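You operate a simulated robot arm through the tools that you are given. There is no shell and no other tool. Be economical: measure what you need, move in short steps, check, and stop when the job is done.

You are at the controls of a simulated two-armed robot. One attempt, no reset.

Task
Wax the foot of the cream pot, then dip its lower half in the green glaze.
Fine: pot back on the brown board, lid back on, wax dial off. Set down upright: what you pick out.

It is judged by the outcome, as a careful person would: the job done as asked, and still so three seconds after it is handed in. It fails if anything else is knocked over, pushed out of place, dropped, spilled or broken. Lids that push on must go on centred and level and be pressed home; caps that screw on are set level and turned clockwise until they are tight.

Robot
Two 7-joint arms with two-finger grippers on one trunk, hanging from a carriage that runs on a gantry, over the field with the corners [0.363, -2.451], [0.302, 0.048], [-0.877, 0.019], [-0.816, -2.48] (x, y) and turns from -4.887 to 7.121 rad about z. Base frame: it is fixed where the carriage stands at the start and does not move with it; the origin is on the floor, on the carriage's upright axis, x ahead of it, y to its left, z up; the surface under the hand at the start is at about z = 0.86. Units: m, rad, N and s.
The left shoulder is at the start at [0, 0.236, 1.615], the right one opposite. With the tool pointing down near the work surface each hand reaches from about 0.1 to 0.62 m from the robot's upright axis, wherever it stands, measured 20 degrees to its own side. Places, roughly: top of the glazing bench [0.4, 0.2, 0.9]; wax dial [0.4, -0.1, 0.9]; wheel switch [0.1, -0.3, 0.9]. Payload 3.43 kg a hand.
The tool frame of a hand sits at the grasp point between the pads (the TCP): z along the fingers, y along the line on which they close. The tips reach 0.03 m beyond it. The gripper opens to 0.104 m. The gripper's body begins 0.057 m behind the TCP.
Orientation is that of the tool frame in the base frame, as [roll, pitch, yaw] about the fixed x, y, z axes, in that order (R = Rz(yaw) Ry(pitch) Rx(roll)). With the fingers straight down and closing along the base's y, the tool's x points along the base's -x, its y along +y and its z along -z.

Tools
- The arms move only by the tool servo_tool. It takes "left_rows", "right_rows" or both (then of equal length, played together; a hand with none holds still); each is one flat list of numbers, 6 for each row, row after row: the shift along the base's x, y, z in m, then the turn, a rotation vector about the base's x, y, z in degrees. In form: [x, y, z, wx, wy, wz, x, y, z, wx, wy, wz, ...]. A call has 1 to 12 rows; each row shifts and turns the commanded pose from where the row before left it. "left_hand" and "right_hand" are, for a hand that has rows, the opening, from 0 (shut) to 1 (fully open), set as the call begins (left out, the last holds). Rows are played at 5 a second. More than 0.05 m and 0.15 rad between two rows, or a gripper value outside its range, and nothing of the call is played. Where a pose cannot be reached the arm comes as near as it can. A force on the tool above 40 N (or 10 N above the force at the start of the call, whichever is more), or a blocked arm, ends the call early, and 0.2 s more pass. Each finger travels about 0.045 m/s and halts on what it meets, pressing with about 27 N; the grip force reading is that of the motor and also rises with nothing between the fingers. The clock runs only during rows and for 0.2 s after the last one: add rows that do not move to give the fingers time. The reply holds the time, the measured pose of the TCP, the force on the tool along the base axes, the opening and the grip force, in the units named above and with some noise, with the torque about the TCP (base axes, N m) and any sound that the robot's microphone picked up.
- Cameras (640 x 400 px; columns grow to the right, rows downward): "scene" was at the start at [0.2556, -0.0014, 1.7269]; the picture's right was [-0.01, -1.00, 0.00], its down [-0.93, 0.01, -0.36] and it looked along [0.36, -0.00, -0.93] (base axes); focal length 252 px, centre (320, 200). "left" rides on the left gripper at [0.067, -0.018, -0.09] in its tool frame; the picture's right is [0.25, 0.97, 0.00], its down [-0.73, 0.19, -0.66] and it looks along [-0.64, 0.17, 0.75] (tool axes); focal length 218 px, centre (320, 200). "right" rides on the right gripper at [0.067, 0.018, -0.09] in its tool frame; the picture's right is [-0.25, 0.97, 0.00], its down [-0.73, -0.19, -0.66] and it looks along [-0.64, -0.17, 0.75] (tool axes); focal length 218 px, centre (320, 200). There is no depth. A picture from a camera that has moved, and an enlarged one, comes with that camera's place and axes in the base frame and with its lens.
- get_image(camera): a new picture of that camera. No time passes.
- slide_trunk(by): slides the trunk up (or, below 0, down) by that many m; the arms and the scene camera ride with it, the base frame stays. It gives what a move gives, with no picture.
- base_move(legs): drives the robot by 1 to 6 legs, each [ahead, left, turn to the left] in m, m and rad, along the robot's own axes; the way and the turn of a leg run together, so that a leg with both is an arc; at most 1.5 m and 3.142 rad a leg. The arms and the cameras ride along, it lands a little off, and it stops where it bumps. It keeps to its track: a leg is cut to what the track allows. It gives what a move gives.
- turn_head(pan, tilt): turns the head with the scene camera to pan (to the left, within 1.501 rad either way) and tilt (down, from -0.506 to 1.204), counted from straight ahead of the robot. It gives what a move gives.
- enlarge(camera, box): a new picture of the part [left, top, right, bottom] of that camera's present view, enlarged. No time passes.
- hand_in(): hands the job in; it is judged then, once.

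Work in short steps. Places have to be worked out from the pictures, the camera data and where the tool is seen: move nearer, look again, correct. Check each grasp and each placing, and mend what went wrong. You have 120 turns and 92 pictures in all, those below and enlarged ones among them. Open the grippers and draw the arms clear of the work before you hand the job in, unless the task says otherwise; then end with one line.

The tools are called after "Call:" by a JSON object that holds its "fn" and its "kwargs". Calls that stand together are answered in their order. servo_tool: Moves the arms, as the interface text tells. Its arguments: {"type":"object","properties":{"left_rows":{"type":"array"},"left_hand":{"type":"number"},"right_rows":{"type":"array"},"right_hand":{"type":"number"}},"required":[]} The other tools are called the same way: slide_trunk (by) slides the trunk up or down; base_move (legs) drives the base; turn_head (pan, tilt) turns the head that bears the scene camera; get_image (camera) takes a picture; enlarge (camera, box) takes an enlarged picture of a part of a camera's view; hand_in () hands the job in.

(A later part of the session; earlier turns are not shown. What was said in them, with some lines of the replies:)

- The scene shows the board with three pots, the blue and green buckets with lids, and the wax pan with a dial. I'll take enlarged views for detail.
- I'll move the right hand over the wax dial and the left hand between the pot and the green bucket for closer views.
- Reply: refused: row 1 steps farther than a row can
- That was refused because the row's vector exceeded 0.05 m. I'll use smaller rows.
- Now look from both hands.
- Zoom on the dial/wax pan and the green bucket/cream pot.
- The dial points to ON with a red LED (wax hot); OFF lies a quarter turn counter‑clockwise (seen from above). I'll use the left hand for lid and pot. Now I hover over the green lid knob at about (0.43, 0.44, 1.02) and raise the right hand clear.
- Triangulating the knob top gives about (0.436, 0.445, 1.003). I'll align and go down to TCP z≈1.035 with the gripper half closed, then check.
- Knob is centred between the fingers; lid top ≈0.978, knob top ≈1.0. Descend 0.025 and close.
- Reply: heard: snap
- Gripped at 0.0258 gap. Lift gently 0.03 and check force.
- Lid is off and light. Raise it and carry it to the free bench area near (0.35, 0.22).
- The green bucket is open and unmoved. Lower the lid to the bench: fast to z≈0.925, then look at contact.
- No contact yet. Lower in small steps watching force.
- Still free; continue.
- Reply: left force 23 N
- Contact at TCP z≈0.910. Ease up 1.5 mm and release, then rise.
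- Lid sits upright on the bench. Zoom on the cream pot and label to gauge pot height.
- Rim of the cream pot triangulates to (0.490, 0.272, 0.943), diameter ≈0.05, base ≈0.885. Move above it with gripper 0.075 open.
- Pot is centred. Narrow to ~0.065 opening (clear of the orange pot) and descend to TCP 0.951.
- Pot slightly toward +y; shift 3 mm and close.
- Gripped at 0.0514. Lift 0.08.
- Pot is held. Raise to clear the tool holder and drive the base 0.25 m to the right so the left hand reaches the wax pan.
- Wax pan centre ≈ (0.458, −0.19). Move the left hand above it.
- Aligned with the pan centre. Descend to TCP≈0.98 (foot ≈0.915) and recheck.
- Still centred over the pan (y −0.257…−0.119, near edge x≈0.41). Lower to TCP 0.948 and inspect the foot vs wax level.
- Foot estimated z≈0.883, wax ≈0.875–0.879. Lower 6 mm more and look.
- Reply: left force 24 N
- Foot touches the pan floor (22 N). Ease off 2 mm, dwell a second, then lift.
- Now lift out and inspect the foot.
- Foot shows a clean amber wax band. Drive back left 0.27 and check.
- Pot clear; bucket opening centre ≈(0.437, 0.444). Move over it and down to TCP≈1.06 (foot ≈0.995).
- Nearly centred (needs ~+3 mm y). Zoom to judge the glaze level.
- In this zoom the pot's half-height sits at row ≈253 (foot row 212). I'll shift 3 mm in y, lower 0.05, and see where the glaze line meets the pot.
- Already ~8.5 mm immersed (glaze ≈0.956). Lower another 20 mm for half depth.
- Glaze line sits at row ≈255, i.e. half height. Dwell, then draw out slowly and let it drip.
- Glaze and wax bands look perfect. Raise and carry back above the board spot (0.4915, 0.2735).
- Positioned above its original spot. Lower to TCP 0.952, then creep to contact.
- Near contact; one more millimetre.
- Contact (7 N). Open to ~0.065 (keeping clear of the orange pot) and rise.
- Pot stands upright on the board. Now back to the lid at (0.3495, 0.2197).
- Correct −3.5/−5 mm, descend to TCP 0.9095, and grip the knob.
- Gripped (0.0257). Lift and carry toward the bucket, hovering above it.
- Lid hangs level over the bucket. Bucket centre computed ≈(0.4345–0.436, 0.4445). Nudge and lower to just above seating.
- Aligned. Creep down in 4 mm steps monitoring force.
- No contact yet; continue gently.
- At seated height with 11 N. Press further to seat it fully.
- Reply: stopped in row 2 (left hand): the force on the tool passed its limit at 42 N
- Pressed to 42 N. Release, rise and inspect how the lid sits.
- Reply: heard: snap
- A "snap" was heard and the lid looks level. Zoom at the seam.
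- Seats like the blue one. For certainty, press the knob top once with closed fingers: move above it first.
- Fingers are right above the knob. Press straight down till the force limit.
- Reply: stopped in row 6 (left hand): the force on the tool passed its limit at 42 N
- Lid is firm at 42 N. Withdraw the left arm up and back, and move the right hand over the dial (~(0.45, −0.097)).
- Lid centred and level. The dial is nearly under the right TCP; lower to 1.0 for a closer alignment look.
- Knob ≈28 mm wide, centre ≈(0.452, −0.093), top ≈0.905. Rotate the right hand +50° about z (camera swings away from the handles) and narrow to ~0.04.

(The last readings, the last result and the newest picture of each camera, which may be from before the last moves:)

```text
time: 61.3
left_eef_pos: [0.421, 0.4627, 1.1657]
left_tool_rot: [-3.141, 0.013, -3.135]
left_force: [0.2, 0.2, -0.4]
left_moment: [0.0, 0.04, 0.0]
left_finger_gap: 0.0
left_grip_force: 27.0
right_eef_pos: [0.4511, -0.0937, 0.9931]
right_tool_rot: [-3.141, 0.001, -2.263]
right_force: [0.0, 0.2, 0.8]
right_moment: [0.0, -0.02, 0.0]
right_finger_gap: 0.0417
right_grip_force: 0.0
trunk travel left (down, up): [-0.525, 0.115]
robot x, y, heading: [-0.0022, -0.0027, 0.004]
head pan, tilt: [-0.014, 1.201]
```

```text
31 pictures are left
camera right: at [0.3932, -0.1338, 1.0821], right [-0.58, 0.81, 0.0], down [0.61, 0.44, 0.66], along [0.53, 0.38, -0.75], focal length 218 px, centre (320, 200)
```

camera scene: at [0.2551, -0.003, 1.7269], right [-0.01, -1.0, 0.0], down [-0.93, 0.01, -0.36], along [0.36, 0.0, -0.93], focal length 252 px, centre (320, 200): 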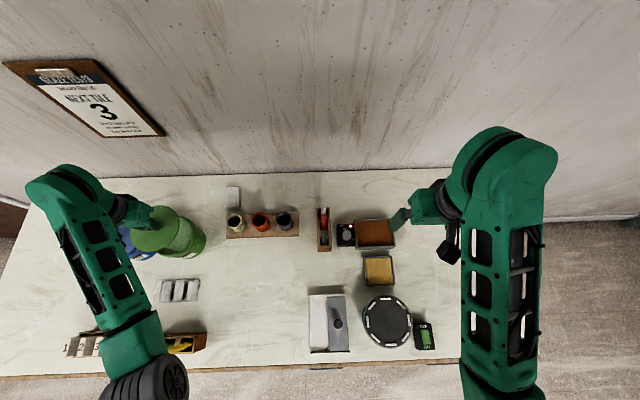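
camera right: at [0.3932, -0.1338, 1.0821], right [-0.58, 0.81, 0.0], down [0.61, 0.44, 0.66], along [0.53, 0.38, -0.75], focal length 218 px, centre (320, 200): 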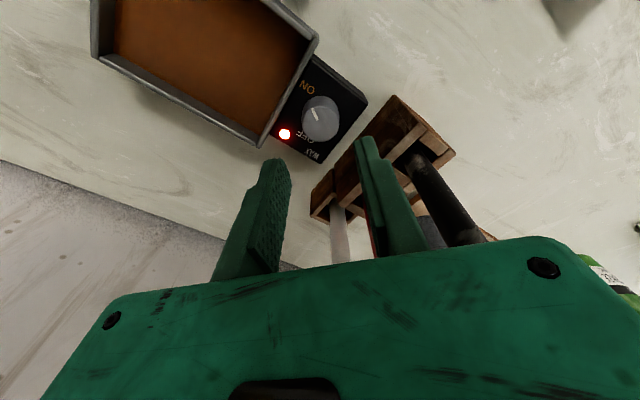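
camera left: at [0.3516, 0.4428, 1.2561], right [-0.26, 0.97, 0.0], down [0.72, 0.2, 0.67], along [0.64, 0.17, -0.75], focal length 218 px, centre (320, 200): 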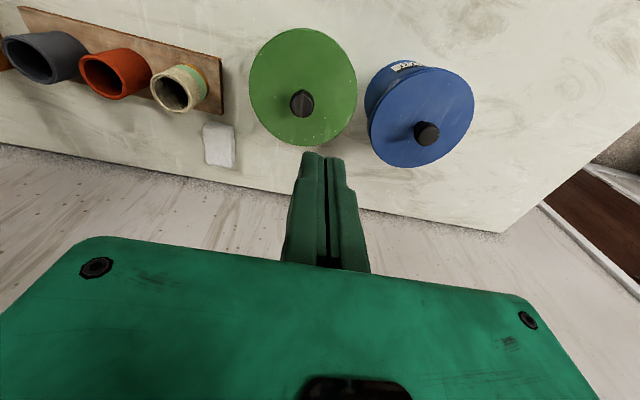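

Knob triangulates to (0.451, −0.092, top ≈0.90). Rotate 10° more and descend to TCP≈0.922 in guarded steps.

Call:
{"fn": "servo_tool", "kwargs": {"right_rows": [0, 0.0012, 0, 0, 0, 5, 0, 0, 0, 0, 0, 5, 0, 0, -0.02, 0, 0, 0, 0, 0, -0.02, 0, 0, 0, 0, 0, -0.015, 0, 0, 0, 0, 0, -0.008, 0, 0, 0]}}

Call:
{"fn": "get_image", "kwargs": {"camera": "right"}}

```text
time: 62.7
left_eef_pos: [0.4218, 0.4636, 1.1662]
left_tool_rot: [-3.141, 0.012, -3.135]
left_force: [0.1, -0.2, -0.7]
left_moment: [0.01, 0.0, 0.02]
left_finger_gap: 0.0
left_grip_force: 27.0
right_eef_pos: [0.4498, -0.0929, 0.9293]
right_tool_rot: [-3.141, 0.0, -2.091]
right_force: [0.7, 0.1, 0.2]
right_moment: [-0.01, 0.04, -0.03]
right_finger_gap: 0.0417
right_grip_force: 0.0
trunk travel left (down, up): [-0.525, 0.115]
robot x, y, heading: [-0.003, -0.0053, -0.001]
head pan, tilt: [-0.014, 1.201]
```

```text
30 pictures are left
camera right: at [0.4014, -0.1422, 1.0188], right [-0.71, 0.7, 0.0], down [0.53, 0.54, 0.66], along [0.46, 0.47, -0.75], focal length 218 px, centre (320, 200)
```

right: 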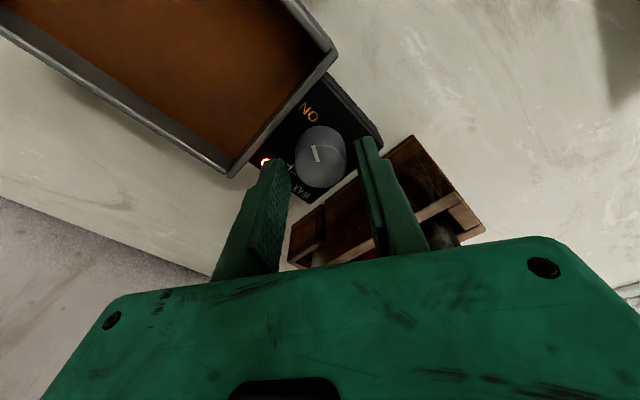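

Knob sits between the fingers. Small trim, descend 8 mm, close on the knob.

Call:
{"fn": "servo_tool", "kwargs": {"right_rows": [-0.001, 0.002, -0.004, 0, 0, 0, 0, 0, -0.004, 0, 0, 0]}}

Call:
{"fn": "servo_tool", "kwargs": {"right_rows": [0, 0, 0, 0, 0, 0, 0, 0, 0, 0, 0, 0, 0, 0, 0, 0, 0, 0], "right_hand": 0.15}}

Call:
{"fn": "enlarge", "kwargs": {"camera": "right", "box": [220, 60, 440, 220]}}

```text
time: 63.3
left_eef_pos: [0.4211, 0.4626, 1.1646]
left_tool_rot: [3.141, 0.013, -3.135]
left_force: [-0.1, -0.8, -0.2]
left_moment: [0.01, 0.0, -0.01]
left_finger_gap: 0.0
left_grip_force: 26.9
right_eef_pos: [0.4483, -0.0911, 0.9209]
right_tool_rot: [-3.141, 0.0, -2.092]
right_force: [-0.1, 0.3, 0.8]
right_moment: [0.02, 0.0, 0.0]
right_finger_gap: 0.0417
right_grip_force: 0.2
trunk travel left (down, up): [-0.525, 0.115]
robot x, y, heading: [-0.0039, -0.0029, 0.001]
head pan, tilt: [-0.014, 1.201]
```

```text
time: 64.1
left_eef_pos: [0.4227, 0.4628, 1.1659]
left_tool_rot: [-3.14, 0.013, -3.135]
left_force: [0.6, -0.3, -0.4]
left_moment: [0.01, 0.03, 0.01]
left_finger_gap: 0.0
left_grip_force: 27.6
right_eef_pos: [0.4498, -0.0925, 0.9219]
right_tool_rot: [-3.14, -0.001, -2.091]
right_force: [8.7, -2.7, -8.3]
right_moment: [0.08, -0.46, 0.03]
right_finger_gap: 0.0307
right_grip_force: 45.2
trunk travel left (down, up): [-0.525, 0.115]
robot x, y, heading: [-0.0022, -0.0029, 0.003]
head pan, tilt: [-0.014, 1.201]
```

```text
2.50 times, centred on (330, 140) of right
camera zoom: at [0.4011, -0.141, 1.0108], right [-0.71, 0.7, 0.0], down [0.53, 0.54, 0.66], along [0.46, 0.47, -0.75], focal length 546 px, centre (295, 350)
```

zoom: 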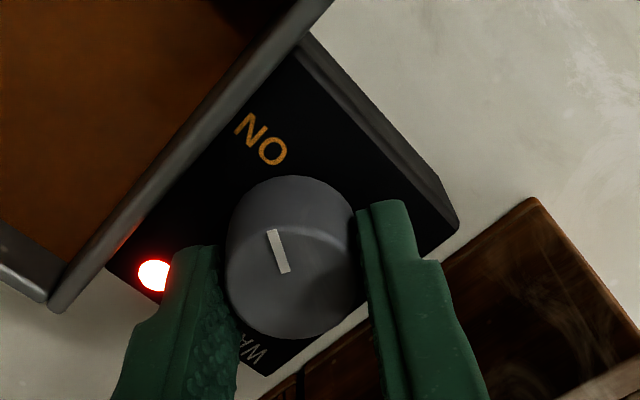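

Firmly gripped on the knob (0.0307). Turn +64° about z in eight rows.

Call:
{"fn": "servo_tool", "kwargs": {"right_rows": [0, 0, 0, 0, 0, 8, 0, 0, 0, 0, 0, 8, 0, 0, 0, 0, 0, 8, 0, 0, 0, 0, 0, 8, 0, 0, 0, 0, 0, 8, 0, 0, 0, 0, 0, 8, 0, 0, 0, 0, 0, 8, 0, 0, 0, 0, 0, 8]}}

Call:
{"fn": "get_image", "kwargs": {"camera": "right"}}

```text
time: 65.9
left_eef_pos: [0.4211, 0.4623, 1.1661]
left_tool_rot: [3.141, 0.012, -3.135]
left_force: [-0.7, 0.1, -0.9]
left_moment: [0.01, -0.01, 0.01]
left_finger_gap: 0.0
left_grip_force: 27.3
right_eef_pos: [0.4495, -0.0904, 0.9219]
right_tool_rot: [3.14, 0.0, -0.972]
right_force: [1.0, -2.8, -6.5]
right_moment: [-0.41, -0.23, 0.02]
right_finger_gap: 0.0308
right_grip_force: 45.6
trunk travel left (down, up): [-0.525, 0.115]
robot x, y, heading: [-0.0011, 0.0008, 0.001]
head pan, tilt: [-0.014, 1.201]
```

```text
28 pictures are left
camera right: at [0.4714, -0.1569, 1.0109], right [-0.94, -0.34, 0.0], down [-0.25, 0.71, 0.66], along [-0.22, 0.62, -0.75], focal length 218 px, centre (320, 200)
```

right: 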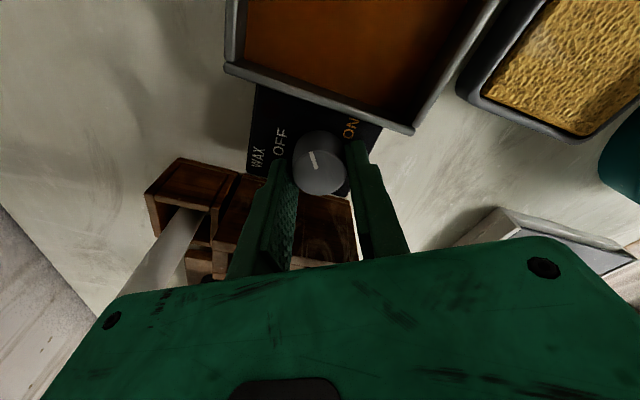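

Knob turned 64° and the LED seems out; pointer isn't at OFF yet. To stay clear of the handles, I'll regrip: open, rise, rotate back 50°, and look.

Call:
{"fn": "servo_tool", "kwargs": {"right_rows": [0, 0, 0, 0, 0, 0, 0, 0, 0, 0, 0, 0, 0, 0, 0.015, 0, 0, 0, 0, 0, 0.02, 0, 0, 0, 0, 0, 0, 0, 0, -8.3, 0, 0, 0, 0, 0, -8.3, 0, 0, 0, 0, 0, -8.3, 0, 0, 0, 0, 0, -8.3, 0, 0, 0, 0, 0, -8.3, 0, 0, 0, 0, 0, -8.3, 0, 0, 0, 0, 0, 0], "right_hand": 0.4}}

Call:
{"fn": "enlarge", "kwargs": {"camera": "right", "box": [220, 40, 440, 200]}}

```text
time: 68.3
left_eef_pos: [0.4221, 0.4626, 1.1659]
left_tool_rot: [-3.141, 0.011, -3.135]
left_force: [-0.5, -0.6, -0.2]
left_moment: [-0.01, 0.02, 0.03]
left_finger_gap: 0.0001
left_grip_force: 27.3
right_eef_pos: [0.4495, -0.0897, 0.9571]
right_tool_rot: [-3.14, 0.0, -1.845]
right_force: [0.0, -0.3, -0.6]
right_moment: [-0.04, -0.02, -0.02]
right_finger_gap: 0.0416
right_grip_force: 0.1
trunk travel left (down, up): [-0.525, 0.115]
robot x, y, heading: [-0.0003, -0.0016, -0.001]
head pan, tilt: [-0.014, 1.201]
```

```text
2.50 times, centred on (330, 120) of right
camera zoom: at [0.4138, -0.151, 1.0465], right [-0.86, 0.51, 0.0], down [0.38, 0.65, 0.66], along [0.33, 0.57, -0.75], focal length 546 px, centre (295, 400)
```

zoom: 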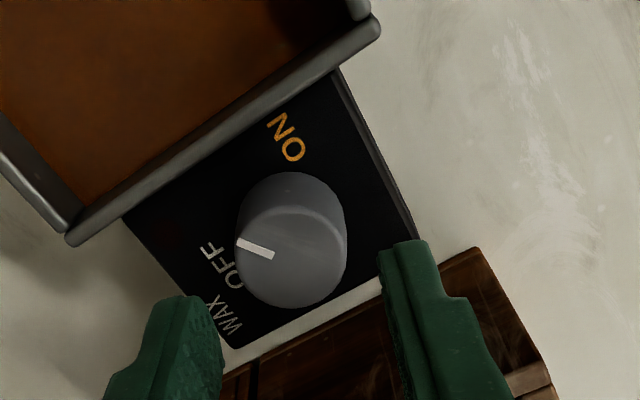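

LED is out, pointer at ≈−54°, with OFF around 0°. Regrip and turn another ~54° to reach the OFF mark.

Call:
{"fn": "servo_tool", "kwargs": {"right_rows": [0, -0.001, -0.015, 0, 0, 0, 0, 0, -0.012, 0, 0, 0, 0, 0, -0.008, 0, 0, 0]}}

Call:
{"fn": "servo_tool", "kwargs": {"right_rows": [0, 0, 0, 0, 0, 0, 0, 0, 0, 0, 0, 0, 0, 0, 0, 0, 0, 0, 0, 0, 0, 0, 0, 7.7, 0, 0, 0, 0, 0, 7.7, 0, 0, 0, 0, 0, 7.7, 0, 0, 0, 0, 0, 7.7, 0, 0, 0, 0, 0, 7.7, 0, 0, 0, 0, 0, 7.7, 0, 0, 0, 0, 0, 7.7], "right_hand": 0.15}}

```text
time: 69.1
left_eef_pos: [0.4222, 0.4611, 1.1656]
left_tool_rot: [-3.141, 0.011, -3.135]
left_force: [0.5, 0.3, -0.2]
left_moment: [0.01, -0.01, 0.02]
left_finger_gap: 0.0
left_grip_force: 26.8
right_eef_pos: [0.4486, -0.0912, 0.9218]
right_tool_rot: [3.139, 0.0, -1.842]
right_force: [-0.5, 0.4, 0.2]
right_moment: [-0.02, -0.01, 0.03]
right_finger_gap: 0.0416
right_grip_force: 0.1
trunk travel left (down, up): [-0.525, 0.115]
robot x, y, heading: [0.0013, 0.0008, 0.004]
head pan, tilt: [-0.014, 1.201]
```

```text
time: 71.3
left_eef_pos: [0.4213, 0.4629, 1.1644]
left_tool_rot: [-3.141, 0.012, -3.134]
left_force: [0.0, -0.3, 0.1]
left_moment: [0.0, -0.01, -0.01]
left_finger_gap: 0.0
left_grip_force: 27.3
right_eef_pos: [0.4488, -0.0921, 0.9225]
right_tool_rot: [3.141, 0.001, -0.901]
right_force: [-1.4, -1.9, 4.0]
right_moment: [-0.44, -0.09, 0.02]
right_finger_gap: 0.0306
right_grip_force: 44.8
trunk travel left (down, up): [-0.525, 0.115]
robot x, y, heading: [-0.0031, -0.0007, 0.007]
head pan, tilt: [-0.014, 1.201]
```

Release, rise, rotate back and look.

Call:
{"fn": "servo_tool", "kwargs": {"right_rows": [0, 0, 0, 0, 0, 0, 0, 0, 0, 0, 0, 0, 0, 0, 0.015, 0, 0, 0, 0, 0, 0.025, 0, 0, 0, 0, 0, 0.03, 0, 0, -8, 0, 0, 0.02, 0, 0, -8, 0, 0, 0, 0, 0, -8, 0, 0, 0, 0, 0, -8, 0, 0, 0, 0, 0, -8, 0, 0, 0, 0, 0, -8, 0, 0, 0, 0, 0, 0], "right_hand": 0.5}}

Call:
{"fn": "enlarge", "kwargs": {"camera": "right", "box": [220, 30, 440, 190]}}

```text
time: 73.7
left_eef_pos: [0.4208, 0.4629, 1.166]
left_tool_rot: [-3.141, 0.01, -3.134]
left_force: [0.5, -0.3, -1.2]
left_moment: [0.04, 0.03, -0.02]
left_finger_gap: 0.0003
left_grip_force: 27.1
right_eef_pos: [0.449, -0.0915, 1.0115]
right_tool_rot: [-3.141, 0.0, -1.742]
right_force: [1.0, -0.3, -0.1]
right_moment: [0.03, 0.02, 0.01]
right_finger_gap: 0.0521
right_grip_force: 0.1
trunk travel left (down, up): [-0.525, 0.115]
robot x, y, heading: [0.0002, -0.0038, 0.0]
head pan, tilt: [-0.014, 1.201]
```

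```text
2.50 times, centred on (330, 110) of right
camera zoom: at [0.4197, -0.1547, 1.1007], right [-0.91, 0.41, 0.0], down [0.31, 0.69, 0.66], along [0.27, 0.6, -0.75], focal length 546 px, centre (295, 425)
```

zoom: 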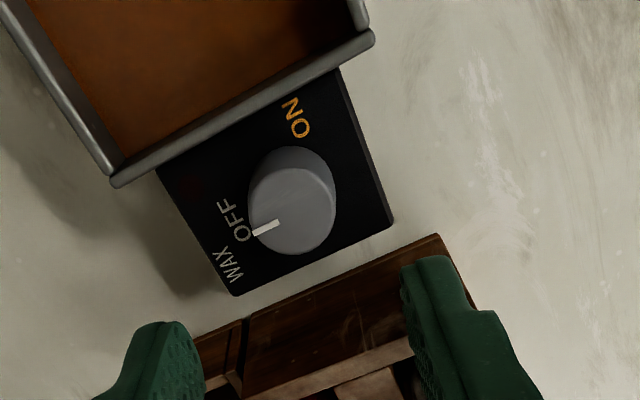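

Pointer is at OFF and LED dark. Retreat: right arm up and back, left gripper opened and raised; final check.

Call:
{"fn": "servo_tool", "kwargs": {"right_rows": [0, 0, 0.04, 0, 0, 0, 0, 0, 0.04, 0, 0, 0, 0, 0, 0.04, 0, 0, 0, -0.03, -0.035, 0, 0, 0, 0, -0.03, -0.035, 0, 0, 0, 0, -0.03, -0.035, 0, 0, 0, 0], "left_rows": [0, 0, 0.04, 0, 0, 0, 0, 0, 0.03, 0, 0, 0, -0.03, 0.02, 0, 0, 0, 0, -0.03, 0.02, 0, 0, 0, 0, 0, 0, 0, 0, 0, 0, 0, 0, 0, 0, 0, 0], "left_hand": 1, "right_hand": 1}}

Call:
{"fn": "get_image", "kwargs": {"camera": "scene"}}

Call:
{"fn": "get_image", "kwargs": {"camera": "left"}}

Call:
{"fn": "get_image", "kwargs": {"camera": "right"}}

```text
time: 75.1
left_eef_pos: [0.3615, 0.5065, 1.235]
left_tool_rot: [-3.141, 0.013, -3.135]
left_force: [1.0, -0.4, -0.5]
left_moment: [0.01, 0.05, -0.01]
left_finger_gap: 0.104
left_grip_force: 0.0
right_eef_pos: [0.3597, -0.1974, 1.1328]
right_tool_rot: [3.141, 0.0, -1.738]
right_force: [-0.5, 0.3, -0.2]
right_moment: [-0.02, 0.04, -0.02]
right_finger_gap: 0.104
right_grip_force: 0.0
trunk travel left (down, up): [-0.525, 0.115]
robot x, y, heading: [-0.0034, -0.0029, 0.005]
head pan, tilt: [-0.014, 1.201]
```

```text
25 pictures are left
camera scene: at [0.2545, -0.0032, 1.7269], right [-0.01, -1.0, 0.0], down [-0.93, 0.01, -0.36], along [0.36, 0.0, -0.93], focal length 252 px, centre (320, 200)
```

scene: 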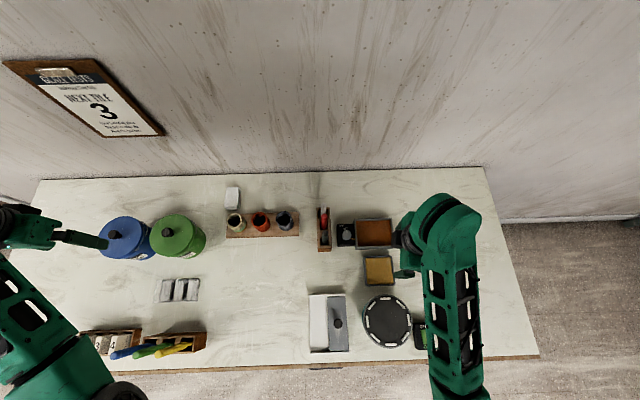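

```text
24 pictures are left
camera left: at [0.2926, 0.4858, 1.3248], right [-0.26, 0.97, 0.0], down [0.72, 0.2, 0.67], along [0.64, 0.17, -0.75], focal length 218 px, centre (320, 200)
```

left: 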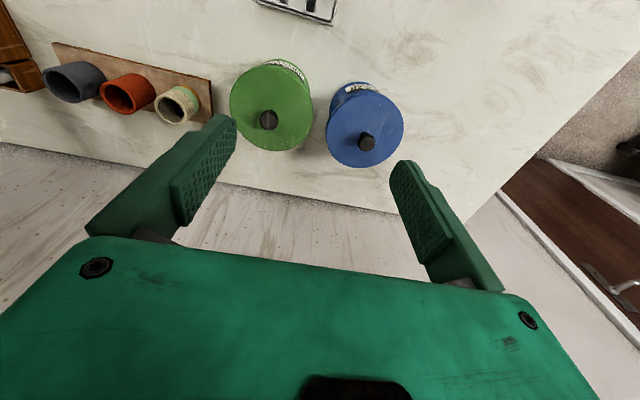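

```text
23 pictures are left
camera right: at [0.33, -0.261, 1.2226], right [-0.91, 0.41, 0.0], down [0.31, 0.69, 0.66], along [0.27, 0.6, -0.75], focal length 218 px, centre (320, 200)
```

right: 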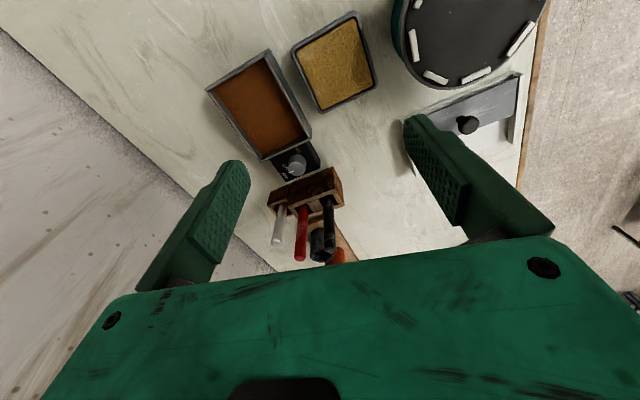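

Everything is in place: the pot is upright on the board, the lid is seated, the dial is off and both arms are clear. I'm handing in.

Call:
{"fn": "hand_in", "kwargs": {}}

```text
The job is handed in.
```

I waxed the foot of the cream pot and dipped its lower half in the green glaze. The pot is upright back on the brown board, the green lid is centred and pressed home, and the wax dial is off. I didn't stir the glaze first, though the bucket label and clipboard advise it, because you hadn't asked for that.
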